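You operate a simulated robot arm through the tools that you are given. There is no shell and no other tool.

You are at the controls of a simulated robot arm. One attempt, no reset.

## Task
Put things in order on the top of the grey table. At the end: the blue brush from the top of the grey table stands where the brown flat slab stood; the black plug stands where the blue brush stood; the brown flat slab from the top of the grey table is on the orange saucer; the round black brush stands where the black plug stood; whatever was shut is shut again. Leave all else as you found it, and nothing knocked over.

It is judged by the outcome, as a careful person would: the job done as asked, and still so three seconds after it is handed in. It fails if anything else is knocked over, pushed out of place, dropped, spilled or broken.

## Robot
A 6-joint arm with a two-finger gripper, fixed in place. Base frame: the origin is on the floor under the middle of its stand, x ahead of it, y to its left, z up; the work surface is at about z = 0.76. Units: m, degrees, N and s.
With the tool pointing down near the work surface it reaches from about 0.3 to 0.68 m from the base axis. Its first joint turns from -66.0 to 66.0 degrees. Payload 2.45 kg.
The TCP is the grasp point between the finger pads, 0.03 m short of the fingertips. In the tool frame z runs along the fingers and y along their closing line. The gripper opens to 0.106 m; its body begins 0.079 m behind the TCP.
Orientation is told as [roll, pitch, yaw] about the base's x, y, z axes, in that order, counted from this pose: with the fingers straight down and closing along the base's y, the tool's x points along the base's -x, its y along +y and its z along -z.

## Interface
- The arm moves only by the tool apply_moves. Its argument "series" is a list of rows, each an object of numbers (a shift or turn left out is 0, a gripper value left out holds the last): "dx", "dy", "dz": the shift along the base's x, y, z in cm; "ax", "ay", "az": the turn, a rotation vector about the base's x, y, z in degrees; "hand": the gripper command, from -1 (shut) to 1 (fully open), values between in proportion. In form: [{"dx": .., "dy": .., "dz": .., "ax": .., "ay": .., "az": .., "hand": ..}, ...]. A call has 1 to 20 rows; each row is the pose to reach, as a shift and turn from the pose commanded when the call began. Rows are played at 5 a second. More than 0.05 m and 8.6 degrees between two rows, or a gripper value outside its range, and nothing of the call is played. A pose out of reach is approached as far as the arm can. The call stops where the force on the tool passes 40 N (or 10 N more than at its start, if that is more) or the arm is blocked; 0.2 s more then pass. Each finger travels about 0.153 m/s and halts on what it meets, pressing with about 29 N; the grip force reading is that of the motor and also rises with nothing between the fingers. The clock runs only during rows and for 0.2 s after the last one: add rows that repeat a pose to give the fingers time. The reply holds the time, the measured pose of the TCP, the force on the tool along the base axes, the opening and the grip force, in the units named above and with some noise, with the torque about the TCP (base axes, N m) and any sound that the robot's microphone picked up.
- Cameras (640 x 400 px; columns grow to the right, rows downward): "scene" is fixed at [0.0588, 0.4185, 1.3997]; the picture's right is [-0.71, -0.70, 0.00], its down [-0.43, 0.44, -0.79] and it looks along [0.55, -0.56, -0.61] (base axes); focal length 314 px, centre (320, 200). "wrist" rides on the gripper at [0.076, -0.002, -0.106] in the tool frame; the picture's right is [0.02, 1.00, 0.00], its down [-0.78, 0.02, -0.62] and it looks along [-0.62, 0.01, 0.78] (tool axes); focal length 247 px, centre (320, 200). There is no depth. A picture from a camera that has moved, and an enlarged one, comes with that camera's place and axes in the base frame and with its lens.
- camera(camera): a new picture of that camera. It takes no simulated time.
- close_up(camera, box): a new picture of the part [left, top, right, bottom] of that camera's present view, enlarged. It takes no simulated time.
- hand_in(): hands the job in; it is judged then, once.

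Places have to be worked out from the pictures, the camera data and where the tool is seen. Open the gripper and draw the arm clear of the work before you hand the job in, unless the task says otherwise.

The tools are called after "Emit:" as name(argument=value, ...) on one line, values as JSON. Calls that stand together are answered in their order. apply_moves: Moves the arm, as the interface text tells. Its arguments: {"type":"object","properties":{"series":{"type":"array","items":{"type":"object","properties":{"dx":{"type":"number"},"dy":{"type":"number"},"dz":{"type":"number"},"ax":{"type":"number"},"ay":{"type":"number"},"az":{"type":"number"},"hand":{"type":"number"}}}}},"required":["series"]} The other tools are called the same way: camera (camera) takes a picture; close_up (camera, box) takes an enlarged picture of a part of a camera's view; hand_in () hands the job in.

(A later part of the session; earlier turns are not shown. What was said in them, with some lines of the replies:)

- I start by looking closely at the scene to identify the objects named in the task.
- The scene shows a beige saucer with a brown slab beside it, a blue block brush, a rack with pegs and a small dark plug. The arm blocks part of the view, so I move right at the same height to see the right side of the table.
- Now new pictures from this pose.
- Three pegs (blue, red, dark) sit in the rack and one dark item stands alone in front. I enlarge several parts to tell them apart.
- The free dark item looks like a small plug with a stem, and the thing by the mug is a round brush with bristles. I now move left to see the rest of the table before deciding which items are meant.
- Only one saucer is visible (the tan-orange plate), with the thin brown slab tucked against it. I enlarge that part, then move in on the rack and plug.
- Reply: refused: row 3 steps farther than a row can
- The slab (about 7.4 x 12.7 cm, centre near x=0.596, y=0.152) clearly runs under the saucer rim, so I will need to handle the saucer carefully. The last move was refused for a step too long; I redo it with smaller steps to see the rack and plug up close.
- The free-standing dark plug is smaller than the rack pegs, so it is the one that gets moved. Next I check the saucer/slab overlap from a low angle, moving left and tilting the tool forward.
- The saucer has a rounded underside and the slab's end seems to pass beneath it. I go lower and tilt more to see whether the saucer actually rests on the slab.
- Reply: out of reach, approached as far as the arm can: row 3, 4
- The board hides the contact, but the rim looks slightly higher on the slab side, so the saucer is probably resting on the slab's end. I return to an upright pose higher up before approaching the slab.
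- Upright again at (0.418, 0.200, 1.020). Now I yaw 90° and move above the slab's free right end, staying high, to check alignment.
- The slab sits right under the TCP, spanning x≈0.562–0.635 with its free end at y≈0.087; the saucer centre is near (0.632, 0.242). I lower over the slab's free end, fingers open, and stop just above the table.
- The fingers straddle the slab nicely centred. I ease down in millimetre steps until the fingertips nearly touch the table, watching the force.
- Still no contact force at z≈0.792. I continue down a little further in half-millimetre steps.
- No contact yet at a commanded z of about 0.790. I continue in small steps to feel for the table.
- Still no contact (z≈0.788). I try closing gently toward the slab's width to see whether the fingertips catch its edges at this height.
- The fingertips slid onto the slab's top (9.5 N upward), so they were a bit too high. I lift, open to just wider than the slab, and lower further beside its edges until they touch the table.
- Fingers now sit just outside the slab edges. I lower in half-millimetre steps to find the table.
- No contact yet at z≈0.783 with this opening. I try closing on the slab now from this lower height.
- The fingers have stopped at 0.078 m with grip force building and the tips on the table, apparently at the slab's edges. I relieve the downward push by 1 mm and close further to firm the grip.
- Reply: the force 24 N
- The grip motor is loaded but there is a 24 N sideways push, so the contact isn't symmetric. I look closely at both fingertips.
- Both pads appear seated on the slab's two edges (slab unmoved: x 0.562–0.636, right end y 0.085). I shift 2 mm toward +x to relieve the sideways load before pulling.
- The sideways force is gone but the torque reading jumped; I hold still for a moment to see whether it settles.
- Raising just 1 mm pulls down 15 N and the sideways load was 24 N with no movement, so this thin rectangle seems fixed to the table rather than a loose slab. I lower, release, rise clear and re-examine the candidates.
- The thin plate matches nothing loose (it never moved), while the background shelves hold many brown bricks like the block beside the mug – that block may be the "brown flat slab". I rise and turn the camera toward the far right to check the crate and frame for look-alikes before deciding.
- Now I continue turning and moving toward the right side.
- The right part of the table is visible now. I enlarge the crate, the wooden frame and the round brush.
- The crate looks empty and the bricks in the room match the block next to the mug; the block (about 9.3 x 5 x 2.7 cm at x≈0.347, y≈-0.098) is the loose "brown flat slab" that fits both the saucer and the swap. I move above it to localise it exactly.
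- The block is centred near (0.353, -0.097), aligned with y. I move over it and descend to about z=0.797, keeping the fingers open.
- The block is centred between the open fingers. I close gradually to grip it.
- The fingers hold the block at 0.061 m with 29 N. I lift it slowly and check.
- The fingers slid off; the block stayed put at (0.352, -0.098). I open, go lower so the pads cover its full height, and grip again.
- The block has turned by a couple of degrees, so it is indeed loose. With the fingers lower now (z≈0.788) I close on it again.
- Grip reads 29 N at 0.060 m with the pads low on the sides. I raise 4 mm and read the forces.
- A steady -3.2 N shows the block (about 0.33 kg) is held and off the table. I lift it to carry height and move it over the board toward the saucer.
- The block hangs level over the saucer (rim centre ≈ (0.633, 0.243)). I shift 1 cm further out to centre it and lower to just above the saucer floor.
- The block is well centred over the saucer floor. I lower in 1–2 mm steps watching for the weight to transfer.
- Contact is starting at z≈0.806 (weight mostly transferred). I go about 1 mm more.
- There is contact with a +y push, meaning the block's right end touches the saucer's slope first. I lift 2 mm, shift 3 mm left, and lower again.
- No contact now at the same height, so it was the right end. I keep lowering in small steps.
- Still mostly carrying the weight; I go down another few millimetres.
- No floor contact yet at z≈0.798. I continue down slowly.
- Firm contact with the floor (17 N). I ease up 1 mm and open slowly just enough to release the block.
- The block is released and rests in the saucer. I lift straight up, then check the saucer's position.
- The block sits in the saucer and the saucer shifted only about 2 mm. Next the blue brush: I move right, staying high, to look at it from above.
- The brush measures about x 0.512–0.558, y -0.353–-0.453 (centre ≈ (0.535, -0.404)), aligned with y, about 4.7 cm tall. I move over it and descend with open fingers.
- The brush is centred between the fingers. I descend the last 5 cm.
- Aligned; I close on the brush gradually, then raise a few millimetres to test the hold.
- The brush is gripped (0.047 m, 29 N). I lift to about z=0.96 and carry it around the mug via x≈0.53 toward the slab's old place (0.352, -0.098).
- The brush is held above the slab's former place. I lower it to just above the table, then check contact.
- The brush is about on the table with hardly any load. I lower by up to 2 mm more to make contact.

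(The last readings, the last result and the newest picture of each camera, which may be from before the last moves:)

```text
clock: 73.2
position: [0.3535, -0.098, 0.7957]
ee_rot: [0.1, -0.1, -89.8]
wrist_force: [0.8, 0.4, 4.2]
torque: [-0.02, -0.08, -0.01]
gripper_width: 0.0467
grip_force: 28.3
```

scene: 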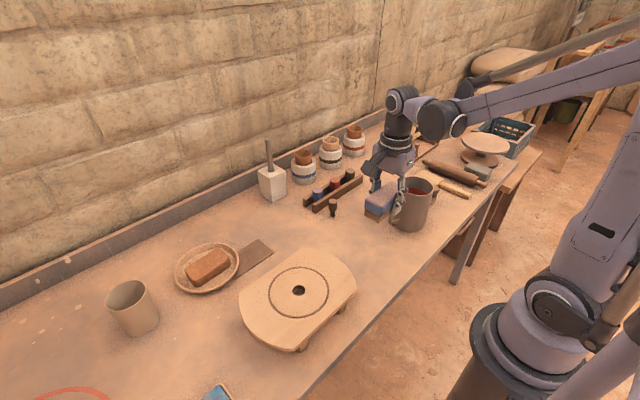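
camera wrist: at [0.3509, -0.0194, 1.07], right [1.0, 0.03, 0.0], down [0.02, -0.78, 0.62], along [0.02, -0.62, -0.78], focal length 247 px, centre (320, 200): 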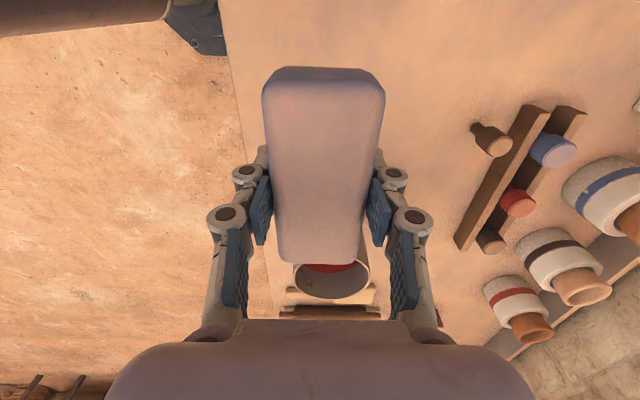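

Contact confirmed (4 N up). I open the fingers gradually and then rise straight up.

Emit:
apply_moves(series=[{"hand": -0.2}, {"hand": -0.05}, {"hand": 0.1}, {"hand": 0.3}, {"hand": 0.5}, {"hand": 0.5}, {"hand": 0.5, "dz": 1}, {"hand": 0.5, "dz": 3}, {"hand": 0.5, "dz": 6}, {"hand": 0.5, "dz": 10}, {"hand": 0.5, "dz": 14}, {"hand": 0.5, "dz": 18}, {"hand": 0.5, "dz": 20}])

Emit:
camera(camera="wrist")

Emit:
camera(camera="scene")

```text
clock: 76.0
position: [0.3531, -0.097, 0.9966]
ee_rot: [0.0, -0.1, -89.8]
wrist_force: [-0.6, -0.3, -0.7]
torque: [-0.02, 0.02, 0.0]
gripper_width: 0.0796
grip_force: 0.0
```

```text
taken
camera wrist: at [0.3508, -0.0209, 1.103], right [1.0, 0.02, 0.0], down [0.02, -0.78, 0.62], along [0.02, -0.62, -0.78], focal length 247 px, centre (320, 200)
```

wrist: 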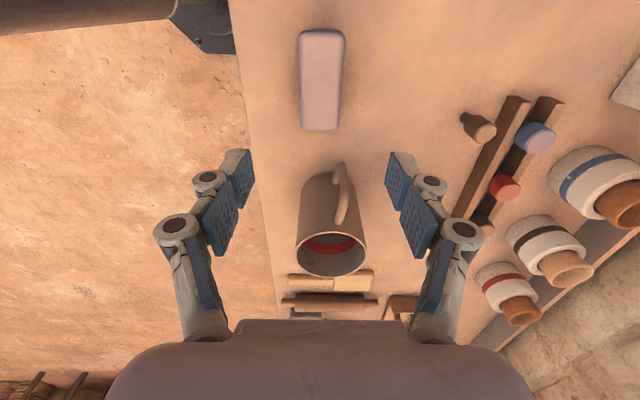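

```text
taken
```

scene: 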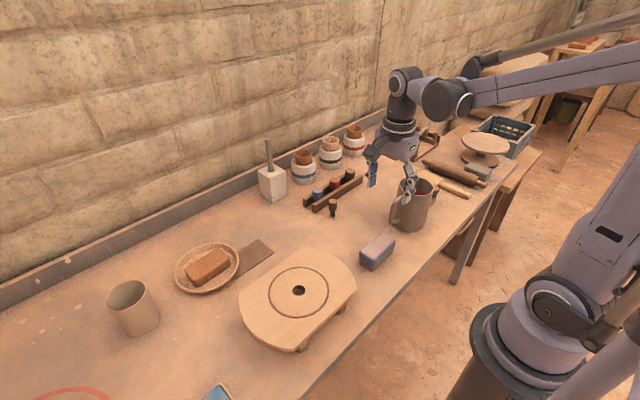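

The brush now stands at (0.353, -0.098), where the slab was. Next the plug: I rotate back to yaw 0 and move above it.

Emit:
apply_moves(series=[{"az": 7.5, "dx": 1.6, "dy": -0.4}, {"az": 15, "dx": 3.3, "dy": -0.8}, {"az": 22.5, "dx": 5, "dy": -1.2}, {"az": 30, "dx": 6.6, "dy": -1.6}, {"az": 37.5, "dx": 8.3, "dy": -2}, {"az": 45, "dx": 10, "dy": -2.4}, {"az": 52.5, "dx": 11.6, "dy": -2.8}, {"az": 60, "dx": 13.3, "dy": -3.2}, {"az": 67.5, "dx": 15, "dy": -3.6}, {"az": 75, "dx": 16.6, "dy": -4}, {"az": 82.5, "dx": 18.3, "dy": -4.4}, {"az": 89.8, "dx": 19.8, "dy": -4.4}])

Emit:
camera(camera="wrist")

Emit:
close_up(camera="wrist", box=[240, 60, 400, 160])

```text
clock: 78.6
position: [0.5501, -0.1413, 0.9949]
ee_rot: [-0.1, -0.1, 0.1]
wrist_force: [-0.1, 0.2, -1.3]
torque: [-0.01, -0.03, -0.02]
gripper_width: 0.0795
grip_force: 0.1
```

```text
taken
camera wrist: at [0.4745, -0.1429, 1.101], right [-0.02, 1.0, 0.0], down [0.78, 0.02, 0.62], along [0.62, 0.01, -0.78], focal length 247 px, centre (320, 200)
```

wrist: 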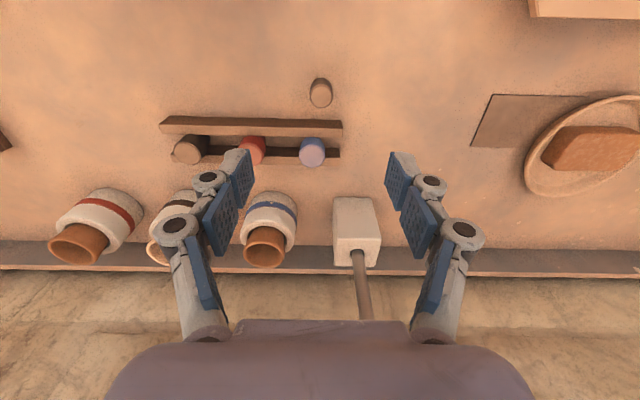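

```text
4.00 times, centred on (320, 110) of wrist
camera zoom: at [0.4745, -0.1429, 1.101], right [-0.02, 1.0, 0.0], down [0.78, 0.02, 0.62], along [0.62, 0.01, -0.78], focal length 988 px, centre (320, 560)
```

zoom: 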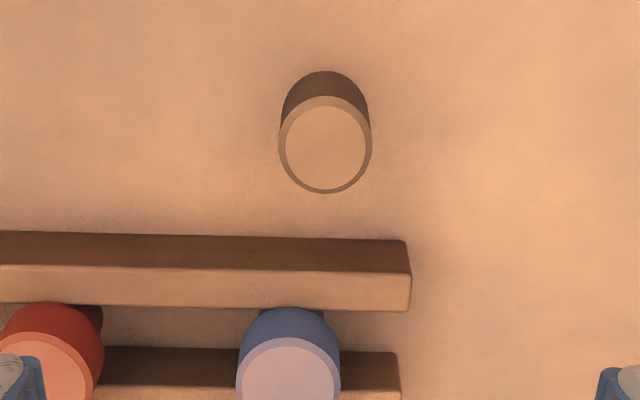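

The plug stands at about (0.553, -0.141), head 2.5 cm wide, top near z=0.818. I descend around its head with the fingers 8 cm apart.

Emit:
apply_moves(series=[{"dx": 0.2, "dz": -4}, {"dx": 0.2, "dz": -8}, {"dx": 0.2, "dz": -12}, {"dx": 0.2, "dz": -15}, {"dx": 0.2, "dz": -17.5}, {"dx": 0.2, "dz": -19}, {"dx": 0.2, "dz": -19.5}])

Emit:
camera(camera="wrist")

Emit:
close_up(camera="scene", box=[290, 150, 380, 220])

```text
clock: 80.2
position: [0.5539, -0.1419, 0.8011]
ee_rot: [-0.1, 0.0, 0.1]
wrist_force: [0.5, 0.7, -0.2]
torque: [-0.02, 0.03, -0.03]
gripper_width: 0.0793
grip_force: 0.2
```

```text
taken
camera wrist: at [0.4766, -0.143, 0.9068], right [-0.02, 1.0, 0.0], down [0.78, 0.02, 0.62], along [0.62, 0.01, -0.78], focal length 247 px, centre (320, 200)
```

wrist: 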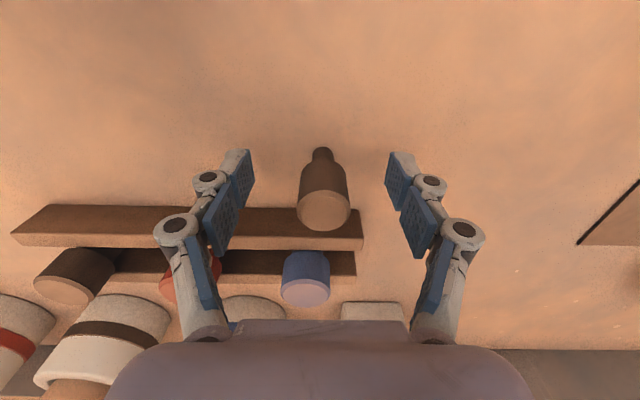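

```text
5.71 times, centred on (335, 185) of scene
camera zoom: at [0.0588, 0.4185, 1.3997], right [-0.71, -0.7, 0.0], down [-0.43, 0.44, -0.79], along [0.55, -0.56, -0.61], focal length 1792 px, centre (234, 286)
```

zoom: 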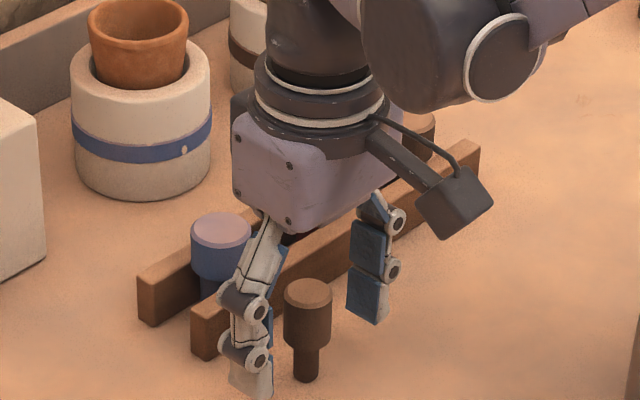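

The plug is about 2 mm left of the finger mid-plane; I shift 2 mm and close slowly so it is not tipped.

Emit:
apply_moves(series=[{"dy": 0.2}, {"dy": 0.2, "hand": 0.25}, {"dy": 0.2, "hand": 0.05}, {"dy": 0.2, "hand": -0.12}, {"dy": 0.2, "hand": -0.25}, {"dy": 0.2, "hand": -0.35}, {"dy": 0.2, "hand": -0.43}, {"dy": 0.2, "hand": -0.5}, {"dy": 0.2, "hand": -0.57}, {"dy": 0.2, "hand": -0.65}, {"dy": 0.2, "hand": -0.75}, {"dy": 0.2, "hand": -0.75}, {"dy": 0.2, "hand": -0.75}])

Emit:
camera(camera="wrist")

Emit:
close_up(camera="scene", box=[290, 150, 380, 220])

```text
clock: 83.0
position: [0.5529, -0.1388, 0.8005]
ee_rot: [0.0, -0.2, 0.0]
wrist_force: [0.8, 0.4, 0.0]
torque: [-0.04, 0.01, 0.0]
gripper_width: 0.0234
grip_force: 29.3
```

```text
taken
camera wrist: at [0.4766, -0.141, 0.9069], right [-0.02, 1.0, 0.0], down [0.78, 0.02, 0.62], along [0.62, 0.01, -0.78], focal length 247 px, centre (320, 200)
```

wrist: 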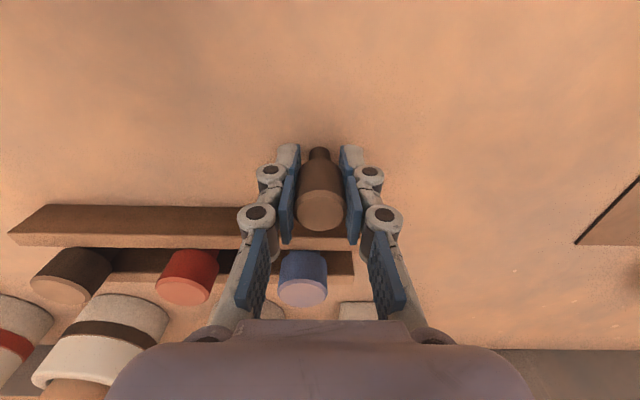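

```text
5.71 times, centred on (335, 185) of scene
camera zoom: at [0.0588, 0.4185, 1.3997], right [-0.71, -0.7, 0.0], down [-0.43, 0.44, -0.79], along [0.55, -0.56, -0.61], focal length 1792 px, centre (234, 286)
```

zoom: 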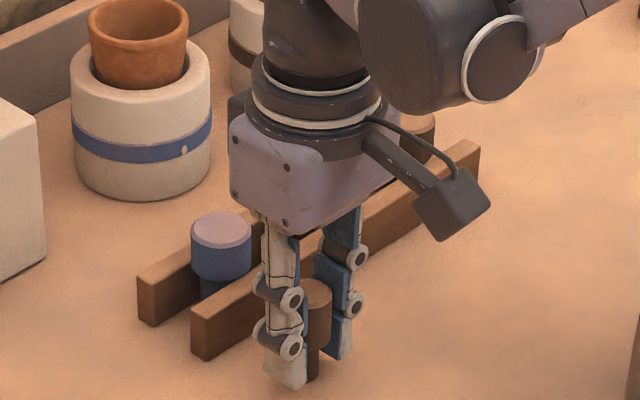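

The plug is held (0.0234 m, 29 N) upright. I lift it straight up and carry it to the brush's old place at (0.535, -0.404).

Emit:
apply_moves(series=[{"dz": 0.3}, {"dz": 1}, {"dz": 2.5}, {"dz": 5}, {"dz": 9}, {"dz": 12}, {"dz": 12, "dy": -3}, {"dz": 12, "dy": -7}, {"dz": 12, "dy": -11}, {"dz": 12, "dy": -15, "dx": -0.5}, {"dz": 12, "dy": -19, "dx": -1}, {"dz": 12, "dy": -23, "dx": -1.8}, {"dz": 12, "dy": -25.5, "dx": -1.8}, {"dz": 12, "dy": -26.5, "dx": -1.8}])

Emit:
camera(camera="wrist")

Emit:
camera(camera="scene")

```text
clock: 86.0
position: [0.5357, -0.4045, 0.9189]
ee_rot: [-0.1, 0.0, -0.1]
wrist_force: [0.6, -1.1, -0.4]
torque: [0.02, 0.0, -0.02]
gripper_width: 0.0231
grip_force: 28.6
```

```text
taken
camera wrist: at [0.4587, -0.4057, 1.0256], right [-0.02, 1.0, 0.0], down [0.78, 0.02, 0.62], along [0.62, 0.01, -0.78], focal length 247 px, centre (320, 200)
```

wrist: 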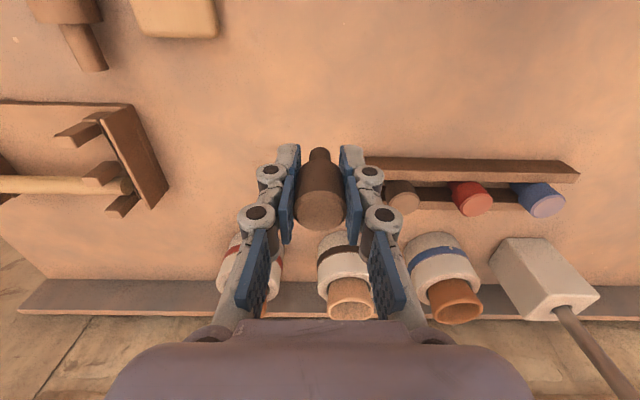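

```text
taken
```

scene: 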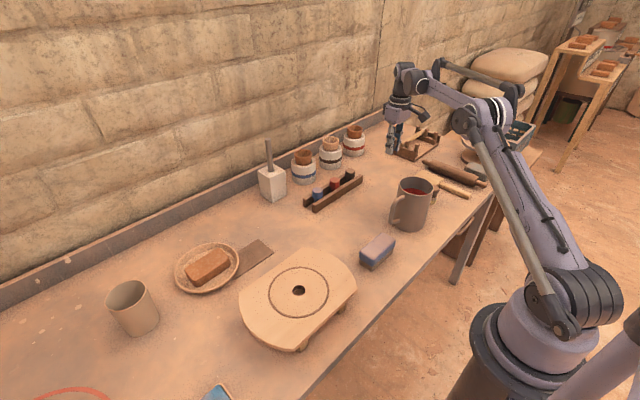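

The plug is above the brush's old place, still upright. I lower it to about 2 mm above the table.

Emit:
apply_moves(series=[{"dz": -4}, {"dz": -8}, {"dz": -10.5}, {"dz": -11.3}, {"dz": -11.6}, {"dz": -11.7}])

Emit:
close_up(camera="scene", box=[345, 120, 445, 190])

```text
clock: 87.4
position: [0.535, -0.4046, 0.8038]
ee_rot: [0.0, -0.1, 0.0]
wrist_force: [0.1, 0.6, -1.0]
torque: [-0.01, 0.02, -0.01]
gripper_width: 0.023
grip_force: 29.3
```

```text
5.71 times, centred on (395, 155) of scene
camera zoom: at [0.0588, 0.4185, 1.3997], right [-0.71, -0.7, 0.0], down [-0.43, 0.44, -0.79], along [0.55, -0.56, -0.61], focal length 1792 px, centre (-109, 457)
```

zoom: 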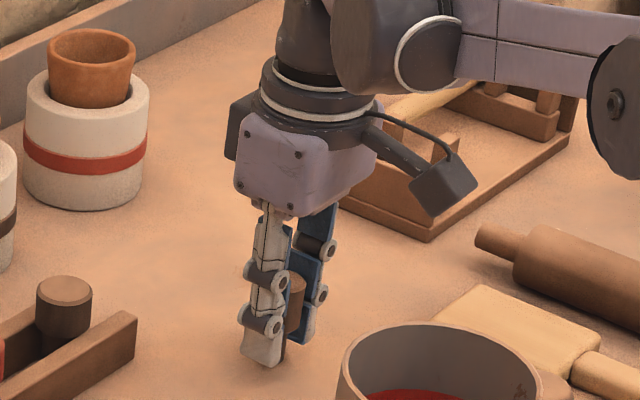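

Just above the table. I lower in half-millimetre steps until contact registers.

Emit:
apply_moves(series=[{"dz": -0.05}, {"dz": -0.1}, {"dz": -0.15}, {"dz": -0.2}])

```text
clock: 88.4
position: [0.5362, -0.4043, 0.8014]
ee_rot: [0.0, -0.1, -0.1]
wrist_force: [0.3, 0.3, 0.0]
torque: [0.01, 0.01, 0.0]
gripper_width: 0.0233
grip_force: 29.4
```

No clear contact yet; a little further, as the pick-up height was z≈0.8005.

Emit:
apply_moves(series=[{"dz": -0.04}, {"dz": -0.08}, {"dz": -0.12}])

```text
clock: 89.2
position: [0.5358, -0.4044, 0.8006]
ee_rot: [0.0, -0.1, 0.0]
wrist_force: [-0.2, 0.0, 10.6]
torque: [0.0, -0.01, 0.02]
gripper_width: 0.0233
grip_force: 28.7
```

Contact at z≈0.8006 (10 N). I relieve half a millimetre and open slowly.

Emit:
apply_moves(series=[{"dz": 0.05}, {"dz": 0.05, "hand": -0.62}, {"dz": 0.05, "hand": -0.55}, {"dz": 0.05, "hand": -0.5}, {"dz": 0.05, "hand": -0.42}, {"dz": 0.05, "hand": -0.3}, {"dz": 0.05, "hand": -0.15}, {"dz": 0.05, "hand": 0.0}, {"dz": 0.05, "hand": 0.2}, {"dz": 0.05, "hand": 0.4}, {"dz": 0.05, "hand": 0.4}])

Emit:
camera(camera="wrist")

Emit:
close_up(camera="scene", box=[345, 120, 445, 190])

```text
clock: 91.6
position: [0.5343, -0.4045, 0.8001]
ee_rot: [0.0, 0.0, 0.0]
wrist_force: [-0.7, 1.0, 0.3]
torque: [-0.02, 0.0, -0.01]
gripper_width: 0.0741
grip_force: 0.0
```

```text
taken
camera wrist: at [0.4586, -0.406, 0.9063], right [-0.02, 1.0, 0.0], down [0.78, 0.02, 0.62], along [0.62, 0.01, -0.78], focal length 247 px, centre (320, 200)
```

wrist: 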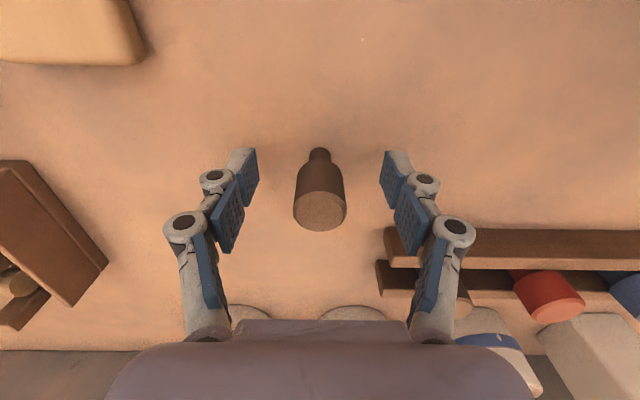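

```text
5.71 times, centred on (395, 155) of scene
camera zoom: at [0.0588, 0.4185, 1.3997], right [-0.71, -0.7, 0.0], down [-0.43, 0.44, -0.79], along [0.55, -0.56, -0.61], focal length 1792 px, centre (-109, 457)
```

zoom: 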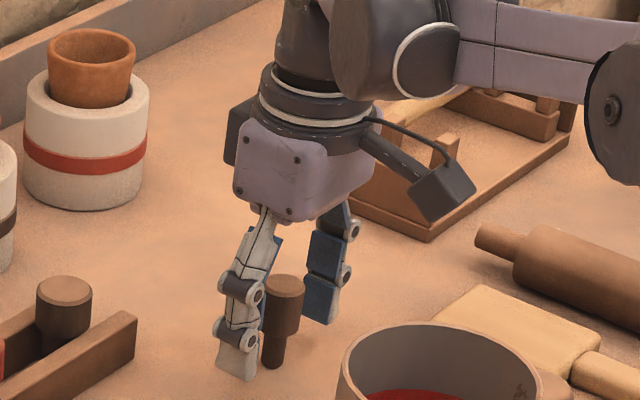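

The plug stands upright on its own. I rise straight up, then move toward the round brush at about (0.367, -0.413), staying high past the mug.

Emit:
apply_moves(series=[{"dz": 2}, {"dz": 5}, {"dz": 9}, {"dz": 13}, {"dz": 17}, {"dz": 20}, {"dz": 20, "dx": -4}, {"dz": 20, "dx": -8}, {"dz": 20, "dx": -12}, {"dz": 20, "dx": -15}, {"dz": 20, "dx": -17, "dy": -0.8}])

Emit:
camera(camera="wrist")

Emit:
camera(camera="scene")

```text
clock: 94.0
position: [0.3665, -0.4136, 1.0021]
ee_rot: [0.0, -0.2, 0.0]
wrist_force: [-0.1, -0.1, -0.6]
torque: [0.0, 0.01, 0.03]
gripper_width: 0.0741
grip_force: 0.0
```

```text
taken
camera wrist: at [0.2893, -0.4148, 1.1079], right [-0.02, 1.0, 0.0], down [0.78, 0.02, 0.62], along [0.62, 0.01, -0.78], focal length 247 px, centre (320, 200)
```

wrist: 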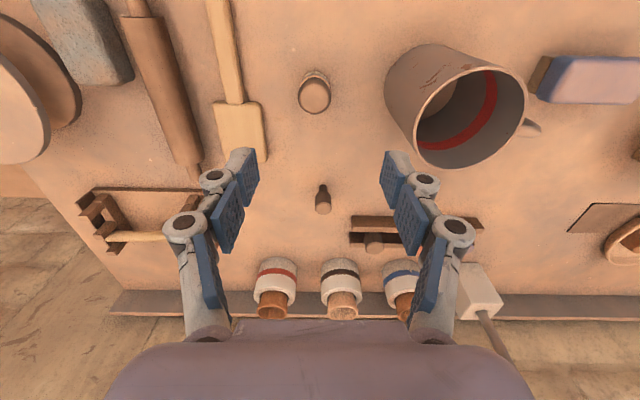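

```text
taken
```

scene: 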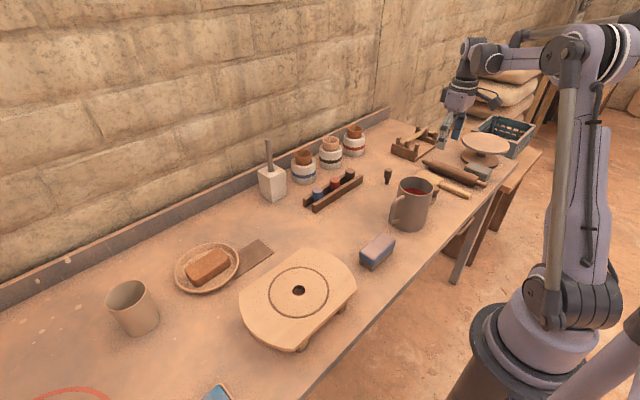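

Emit:
close_up(camera="wrist", box=[250, 40, 410, 140])

Emit:
close_up(camera="scene", box=[380, 160, 460, 240])

```text
4.00 times, centred on (330, 90) of wrist
camera zoom: at [0.2893, -0.4148, 1.1079], right [-0.02, 1.0, 0.0], down [0.78, 0.02, 0.62], along [0.62, 0.01, -0.78], focal length 988 px, centre (280, 640)
```

zoom: 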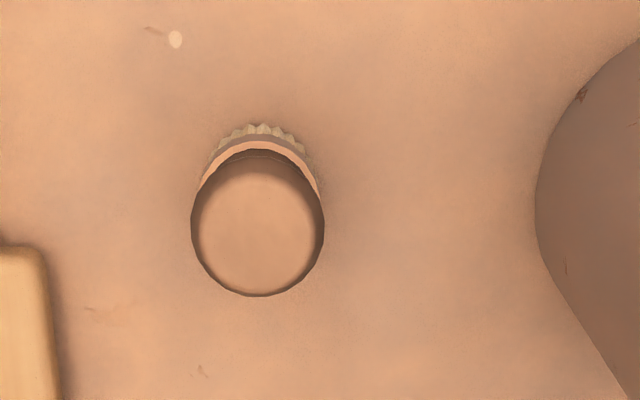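

```text
5.00 times, centred on (420, 200) of scene
camera zoom: at [0.0588, 0.4186, 1.3997], right [-0.71, -0.7, 0.0], down [-0.43, 0.44, -0.79], along [0.55, -0.56, -0.61], focal length 1568 px, centre (-180, 200)
```

zoom: 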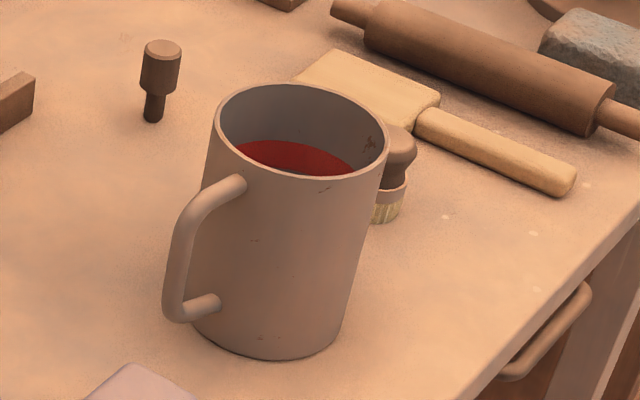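

The round brush stands at about (0.371, -0.4205) with a 3.9 cm knob; the mug's edge is near y=-0.33, leaving room for a finger. I align and descend partway to check.

Emit:
apply_moves(series=[{"dx": 0.6, "dy": -0.8}, {"dx": 0.6, "dy": -0.8, "dz": -4}, {"dx": 0.6, "dy": -0.8, "dz": -8}, {"dx": 0.6, "dy": -0.8, "dz": -12}, {"dx": 0.6, "dy": -0.8, "dz": -13}])

Emit:
camera(camera="wrist")

Emit:
close_up(camera="scene", box=[370, 120, 490, 240])

```text
clock: 95.2
position: [0.3712, -0.4201, 0.8706]
ee_rot: [0.1, -0.1, 0.0]
wrist_force: [0.8, -0.1, -0.2]
torque: [0.0, -0.02, -0.03]
gripper_width: 0.0744
grip_force: 0.1
```

```text
taken
camera wrist: at [0.2944, -0.4219, 0.9763], right [-0.02, 1.0, 0.0], down [0.78, 0.02, 0.62], along [0.62, 0.01, -0.78], focal length 247 px, centre (320, 200)
```

wrist: 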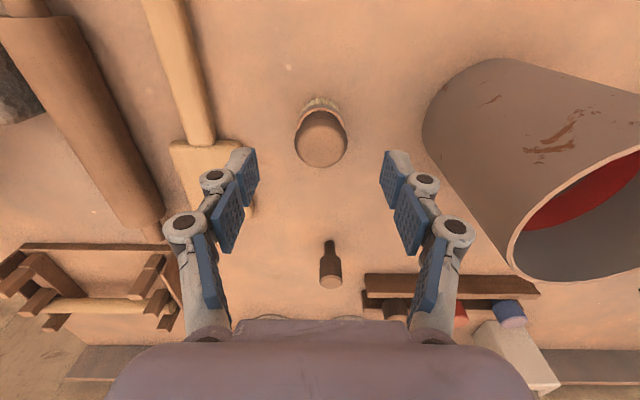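

```text
3.33 times, centred on (430, 180) of scene
camera zoom: at [0.0588, 0.4185, 1.3997], right [-0.71, -0.7, 0.0], down [-0.43, 0.44, -0.79], along [0.55, -0.56, -0.61], focal length 1045 px, centre (-47, 267)
```

zoom: 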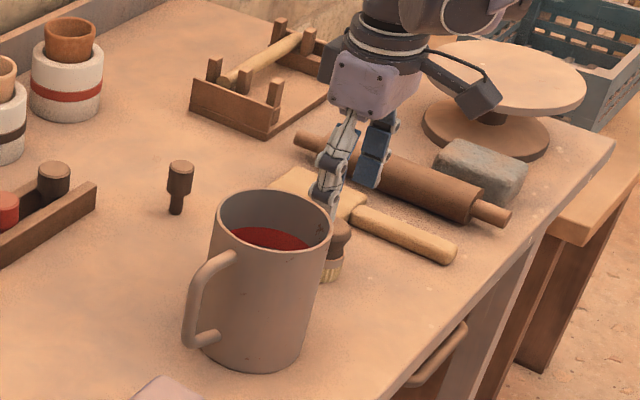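

The brush is well centred. I descend the rest of the way to z≈0.80 and check before closing.

Emit:
apply_moves(series=[{"dz": -2}, {"dz": -4}, {"dz": -6}, {"dz": -7}])

Emit:
camera(camera="wrist")

Emit:
close_up(camera="scene", box=[380, 140, 480, 220])

```text
clock: 96.2
position: [0.3708, -0.4217, 0.7999]
ee_rot: [0.0, -0.1, -0.1]
wrist_force: [-0.3, 0.0, 0.1]
torque: [-0.01, 0.02, 0.02]
gripper_width: 0.0741
grip_force: 0.1
```

```text
taken
camera wrist: at [0.2943, -0.4231, 0.9059], right [-0.02, 1.0, 0.0], down [0.78, 0.02, 0.62], along [0.62, 0.01, -0.78], focal length 247 px, centre (320, 200)
```

wrist: 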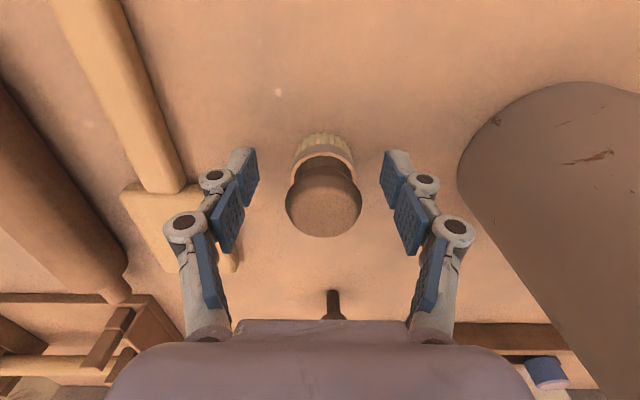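

```text
5.00 times, centred on (430, 180) of scene
camera zoom: at [0.0588, 0.4185, 1.3997], right [-0.71, -0.7, 0.0], down [-0.43, 0.44, -0.79], along [0.55, -0.56, -0.61], focal length 1568 px, centre (-230, 300)
```

zoom: 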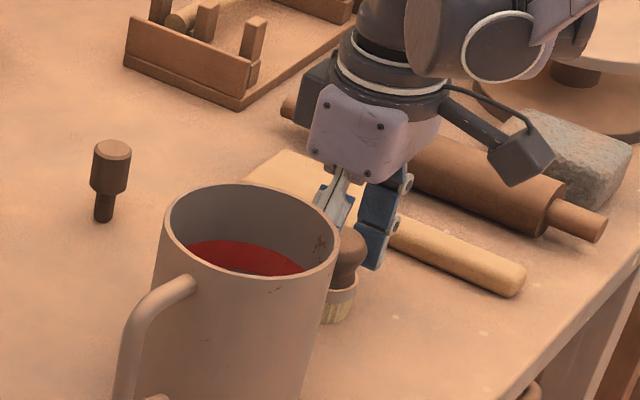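

Nearly centred (about 1.5 mm off); I nudge and close slowly on the knob.

Emit:
apply_moves(series=[{"dy": 0.15}, {"dy": 0.15, "hand": 0.2}, {"dy": 0.15, "hand": 0.05}, {"dy": 0.15, "hand": -0.08}, {"dy": 0.15, "hand": -0.18}, {"dy": 0.15, "hand": -0.28}, {"dy": 0.15, "hand": -0.38}, {"dy": 0.15, "hand": -0.5}, {"dy": 0.15, "hand": -0.5}, {"dy": 0.15, "hand": -0.5}])

Emit:
camera(camera="wrist")

```text
clock: 98.4
position: [0.371, -0.4192, 0.8003]
ee_rot: [0.0, -0.1, 0.0]
wrist_force: [-0.4, 0.2, 1.7]
torque: [0.04, -0.03, -0.01]
gripper_width: 0.0358
grip_force: 28.9
```

```text
taken
camera wrist: at [0.2943, -0.4209, 0.9063], right [-0.02, 1.0, 0.0], down [0.78, 0.02, 0.62], along [0.62, 0.01, -0.78], focal length 247 px, centre (320, 200)
```

wrist: 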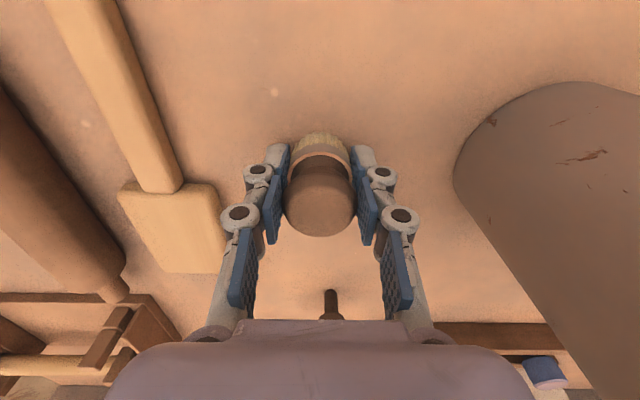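

The round brush is held (0.036 m, 29 N). I lift it straight up and carry it clear of the mug to the plug's old place at (0.553, -0.140).

Emit:
apply_moves(series=[{"dz": 0.4}, {"dz": 1.5}, {"dz": 4}, {"dz": 8}, {"dz": 12}, {"dz": 16}, {"dz": 17, "dx": 2.5, "dy": 1.5}, {"dz": 17, "dx": 5.5, "dy": 4}, {"dz": 17, "dx": 8.5, "dy": 7}, {"dz": 17, "dx": 11, "dy": 10.5}, {"dz": 17, "dx": 13.5, "dy": 14}, {"dz": 17, "dx": 16, "dy": 18}, {"dz": 17, "dx": 18.2, "dy": 22}, {"dz": 17, "dx": 18.2, "dy": 26}, {"dz": 17, "dx": 18.2, "dy": 27.9}])

Emit:
camera(camera="wrist")

Emit:
camera(camera="scene")

```text
clock: 101.6
position: [0.5535, -0.1382, 0.9725]
ee_rot: [0.0, -0.1, -0.2]
wrist_force: [0.7, -0.1, -1.2]
torque: [0.0, -0.03, 0.01]
gripper_width: 0.0363
grip_force: 28.9
```

```text
taken
camera wrist: at [0.4762, -0.1403, 1.0782], right [-0.02, 1.0, 0.0], down [0.78, 0.02, 0.62], along [0.62, 0.01, -0.78], focal length 247 px, centre (320, 200)
```

wrist: 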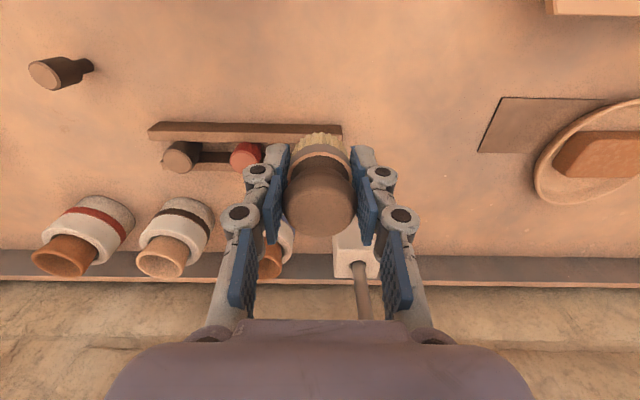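

```text
taken
```

scene: 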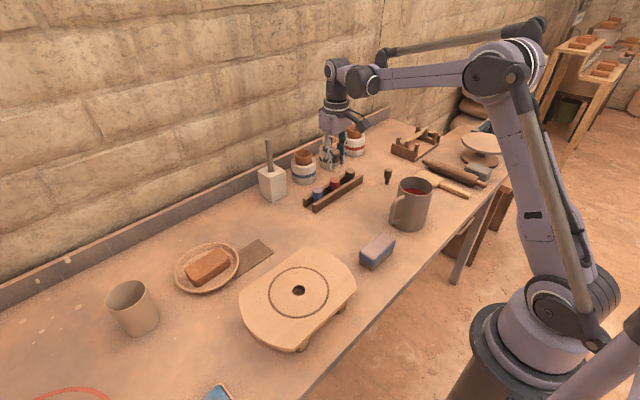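

The brush hangs upright over the plug's old place. I lower it to just above the table.

Emit:
apply_moves(series=[{"dz": -4}, {"dz": -8}, {"dz": -12}, {"dz": -15}, {"dz": -16.4}, {"dz": -16.8}])

Emit:
close_up(camera="scene", box=[290, 150, 380, 220])

```text
clock: 103.0
position: [0.5551, -0.1389, 0.8033]
ee_rot: [0.0, -0.1, 0.0]
wrist_force: [-0.4, -0.3, -0.5]
torque: [-0.03, 0.0, 0.0]
gripper_width: 0.0362
grip_force: 29.1
```

```text
5.71 times, centred on (335, 185) of scene
camera zoom: at [0.0588, 0.4185, 1.3997], right [-0.71, -0.7, 0.0], down [-0.43, 0.44, -0.79], along [0.55, -0.56, -0.61], focal length 1792 px, centre (234, 286)
```

zoom: 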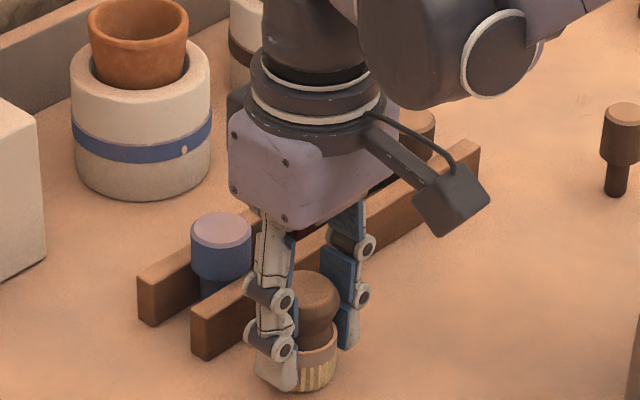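

Now the final approach in half-millimetre steps until the bristles touch.

Emit:
apply_moves(series=[{"dz": -0.05}, {"dz": -0.1}, {"dz": -0.15}, {"dz": -0.2}, {"dz": -0.25}])

```text
clock: 104.2
position: [0.5539, -0.1392, 0.7997]
ee_rot: [0.0, -0.1, -0.1]
wrist_force: [0.0, -0.4, 2.5]
torque: [0.01, 0.0, 0.01]
gripper_width: 0.0362
grip_force: 29.3
```

Light contact (2.5 N) at z≈0.800. I open slowly to leave the brush standing.

Emit:
apply_moves(series=[{"hand": -0.4}, {"hand": -0.33}, {"hand": -0.27}, {"hand": -0.2}, {"hand": -0.1}, {"hand": 0.0}, {"hand": 0.15}, {"hand": 0.3}, {"hand": 0.45}, {"hand": 0.45}])

Emit:
camera(camera="wrist")

Emit:
close_up(camera="scene", box=[290, 150, 380, 220])

```text
clock: 106.4
position: [0.5528, -0.1417, 0.8005]
ee_rot: [0.0, -0.1, 0.1]
wrist_force: [-0.2, 0.5, 0.3]
torque: [0.01, 0.0, 0.05]
gripper_width: 0.0771
grip_force: 0.0
```

```text
taken
camera wrist: at [0.4764, -0.1416, 0.9062], right [-0.02, 1.0, 0.0], down [0.78, 0.02, 0.62], along [0.62, 0.01, -0.78], focal length 247 px, centre (320, 200)
```

wrist: 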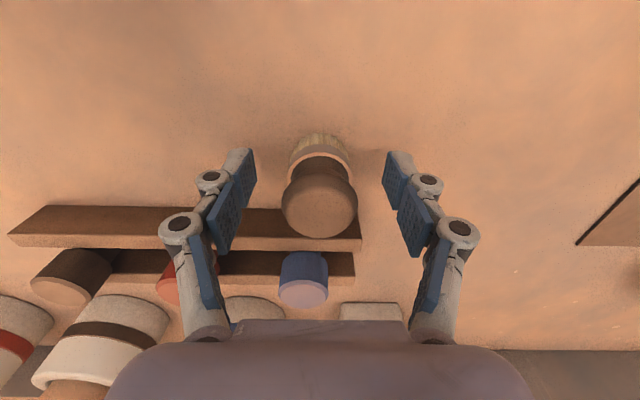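

```text
5.71 times, centred on (335, 185) of scene
camera zoom: at [0.0588, 0.4185, 1.3997], right [-0.71, -0.7, 0.0], down [-0.43, 0.44, -0.79], along [0.55, -0.56, -0.61], focal length 1792 px, centre (234, 286)
```

zoom: 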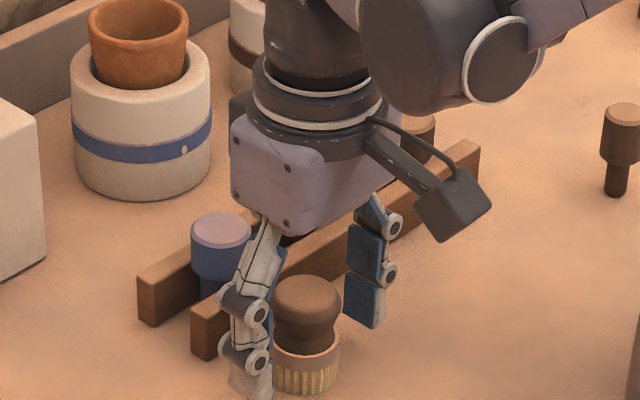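

The round brush stands upright in the plug's old spot. I lift straight up and back the arm away to a clear pose, then check everything.

Emit:
apply_moves(series=[{"dz": 2}, {"dz": 5}, {"dz": 9}, {"dz": 13}, {"dz": 17}, {"dz": 20, "dx": -2}, {"dz": 23, "dx": -5}, {"dz": 24, "dx": -9, "dy": 3}, {"dz": 24, "dx": -13, "dy": 6}, {"dz": 24, "dx": -16, "dy": 9, "hand": 1}, {"dz": 24, "dx": -18, "dy": 12, "hand": 1}, {"dz": 24, "dx": -18.5, "dy": 15, "hand": 1}])

Emit:
camera(camera="wrist")

Emit:
camera(camera="scene")

Emit:
close_up(camera="scene", box=[300, 130, 460, 270])

Emit:
close_up(camera="scene", box=[160, 225, 280, 300])

```text
refused: row 8 steps farther than a row can; nothing moved
```

```text
taken
camera wrist: at [0.4764, -0.1416, 0.9062], right [-0.02, 1.0, 0.0], down [0.78, 0.02, 0.62], along [0.62, 0.01, -0.78], focal length 247 px, centre (320, 200)
```

wrist: 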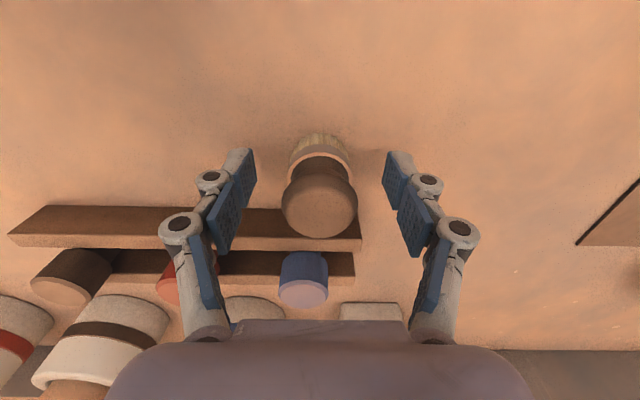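

```text
taken
```

scene: 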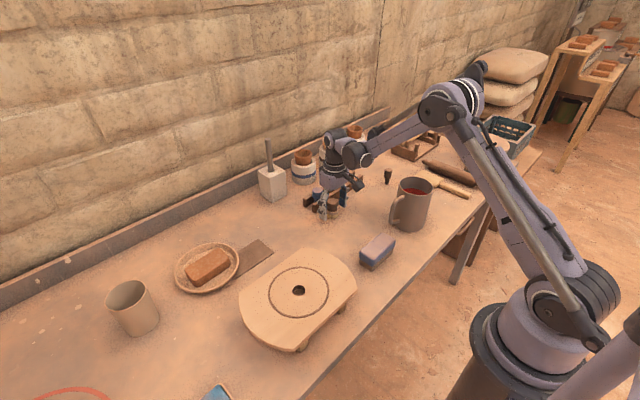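

```text
2.86 times, centred on (380, 200) of scene
camera zoom: at [0.0588, 0.4185, 1.3997], right [-0.71, -0.7, 0.0], down [-0.43, 0.44, -0.79], along [0.55, -0.56, -0.61], focal length 896 px, centre (149, 200)
```

zoom: 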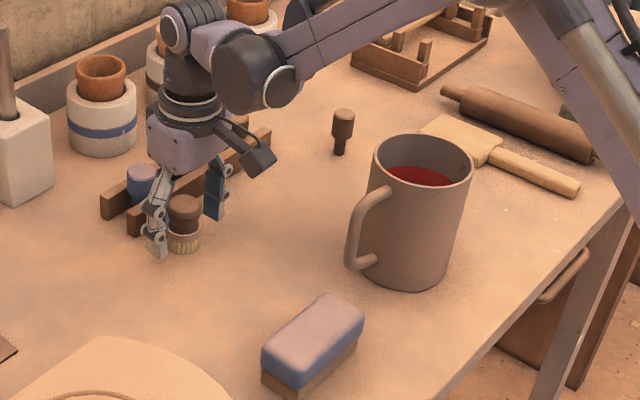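

```text
5.33 times, centred on (220, 262) of scene
camera zoom: at [0.0588, 0.4185, 1.3997], right [-0.71, -0.7, 0.0], down [-0.43, 0.44, -0.79], along [0.55, -0.56, -0.61], focal length 1672 px, centre (853, -133)
```

zoom: 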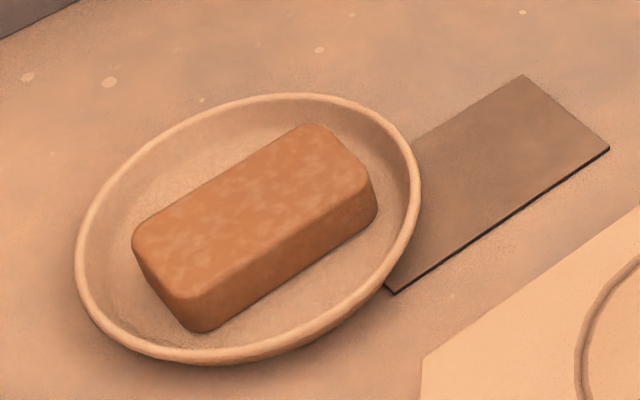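

The withdrawal was refused for one step too long; nothing moved. I repeat it with smaller steps.

Emit:
apply_moves(series=[{"dz": 2}, {"dz": 5}, {"dz": 9}, {"dz": 13}, {"dz": 17}, {"dz": 20, "dx": -2}, {"dz": 23, "dx": -5}, {"dz": 24, "dx": -8, "dy": 2}, {"dz": 24, "dx": -11, "dy": 5}, {"dz": 24, "dx": -14, "dy": 8}, {"dz": 24, "dx": -17, "dy": 11, "hand": 1}, {"dz": 24, "dx": -18.5, "dy": 15, "hand": 1}, {"dz": 24, "dx": -18.5, "dy": 15, "hand": 1}])

Emit:
camera(camera="wrist")

Emit:
camera(camera="scene")

Emit:
close_up(camera="scene", box=[300, 130, 460, 270])

```text
clock: 109.2
position: [0.3682, 0.0085, 1.0426]
ee_rot: [-0.1, -0.1, 0.0]
wrist_force: [-0.1, 0.2, 0.1]
torque: [0.01, 0.0, 0.02]
gripper_width: 0.1061
grip_force: 0.1
```

```text
taken
camera wrist: at [0.2913, 0.0071, 1.1478], right [-0.02, 1.0, 0.0], down [0.78, 0.02, 0.62], along [0.62, 0.01, -0.78], focal length 247 px, centre (320, 200)
```

wrist: 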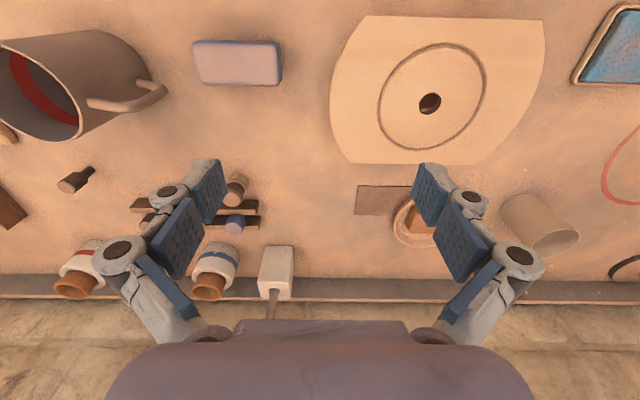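

```text
taken
```

scene: 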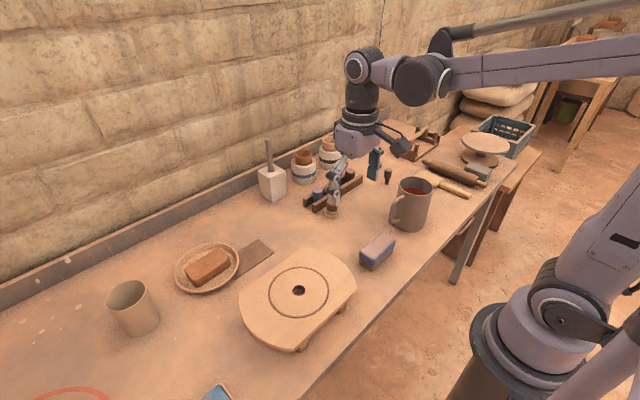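

```text
2.86 times, centred on (380, 200) of scene
camera zoom: at [0.0588, 0.4186, 1.3997], right [-0.71, -0.7, 0.0], down [-0.43, 0.44, -0.79], along [0.55, -0.56, -0.61], focal length 896 px, centre (149, 200)
```

zoom: 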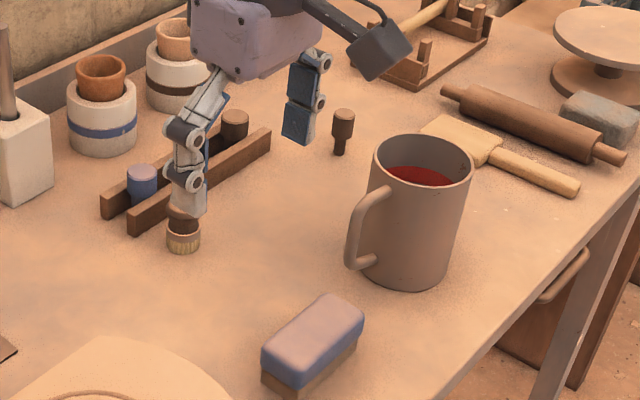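

Everything checks out: the slab is on the saucer, the blue brush is at the slab's old place, the plug is at the brush's, and the round brush is at the plug's. All four are upright, the rest is unmoved, and the gripper is open and clear at the start pose. I hand the job in.

Emit:
hand_in()

```text
The job is handed in.
```

I moved all four objects, and they were standing where they should when I handed the job in. Two of the names in the task could be read more than one way, so I had to choose which objects were meant.

| Object | Now stands |
|---|---|
| Brown slab | On the orange saucer, near its centre |
| Blue brush | Where the slab stood |
| Black plug | Where the blue brush stood, upright |
| Round black brush | Where the plug stood, upright |

- **Which slab:** I took "brown flat slab" to mean the loose brown block beside the mug. The thin brown plate next to the saucer also fits that name. I gripped it first, but it didn't move under about 15–24 N, so I treated it as fixed to the table and left it.
- **Which plug:** I moved the free-standing dark plug, not the larger dark peg in the rack.
- **Saucer:** it shifted about 2 mm when I set the slab down. I saw nothing else knocked over or out of place.
- **Shut things:** I opened nothing. The arm is back near its starting pose with the gripper open.
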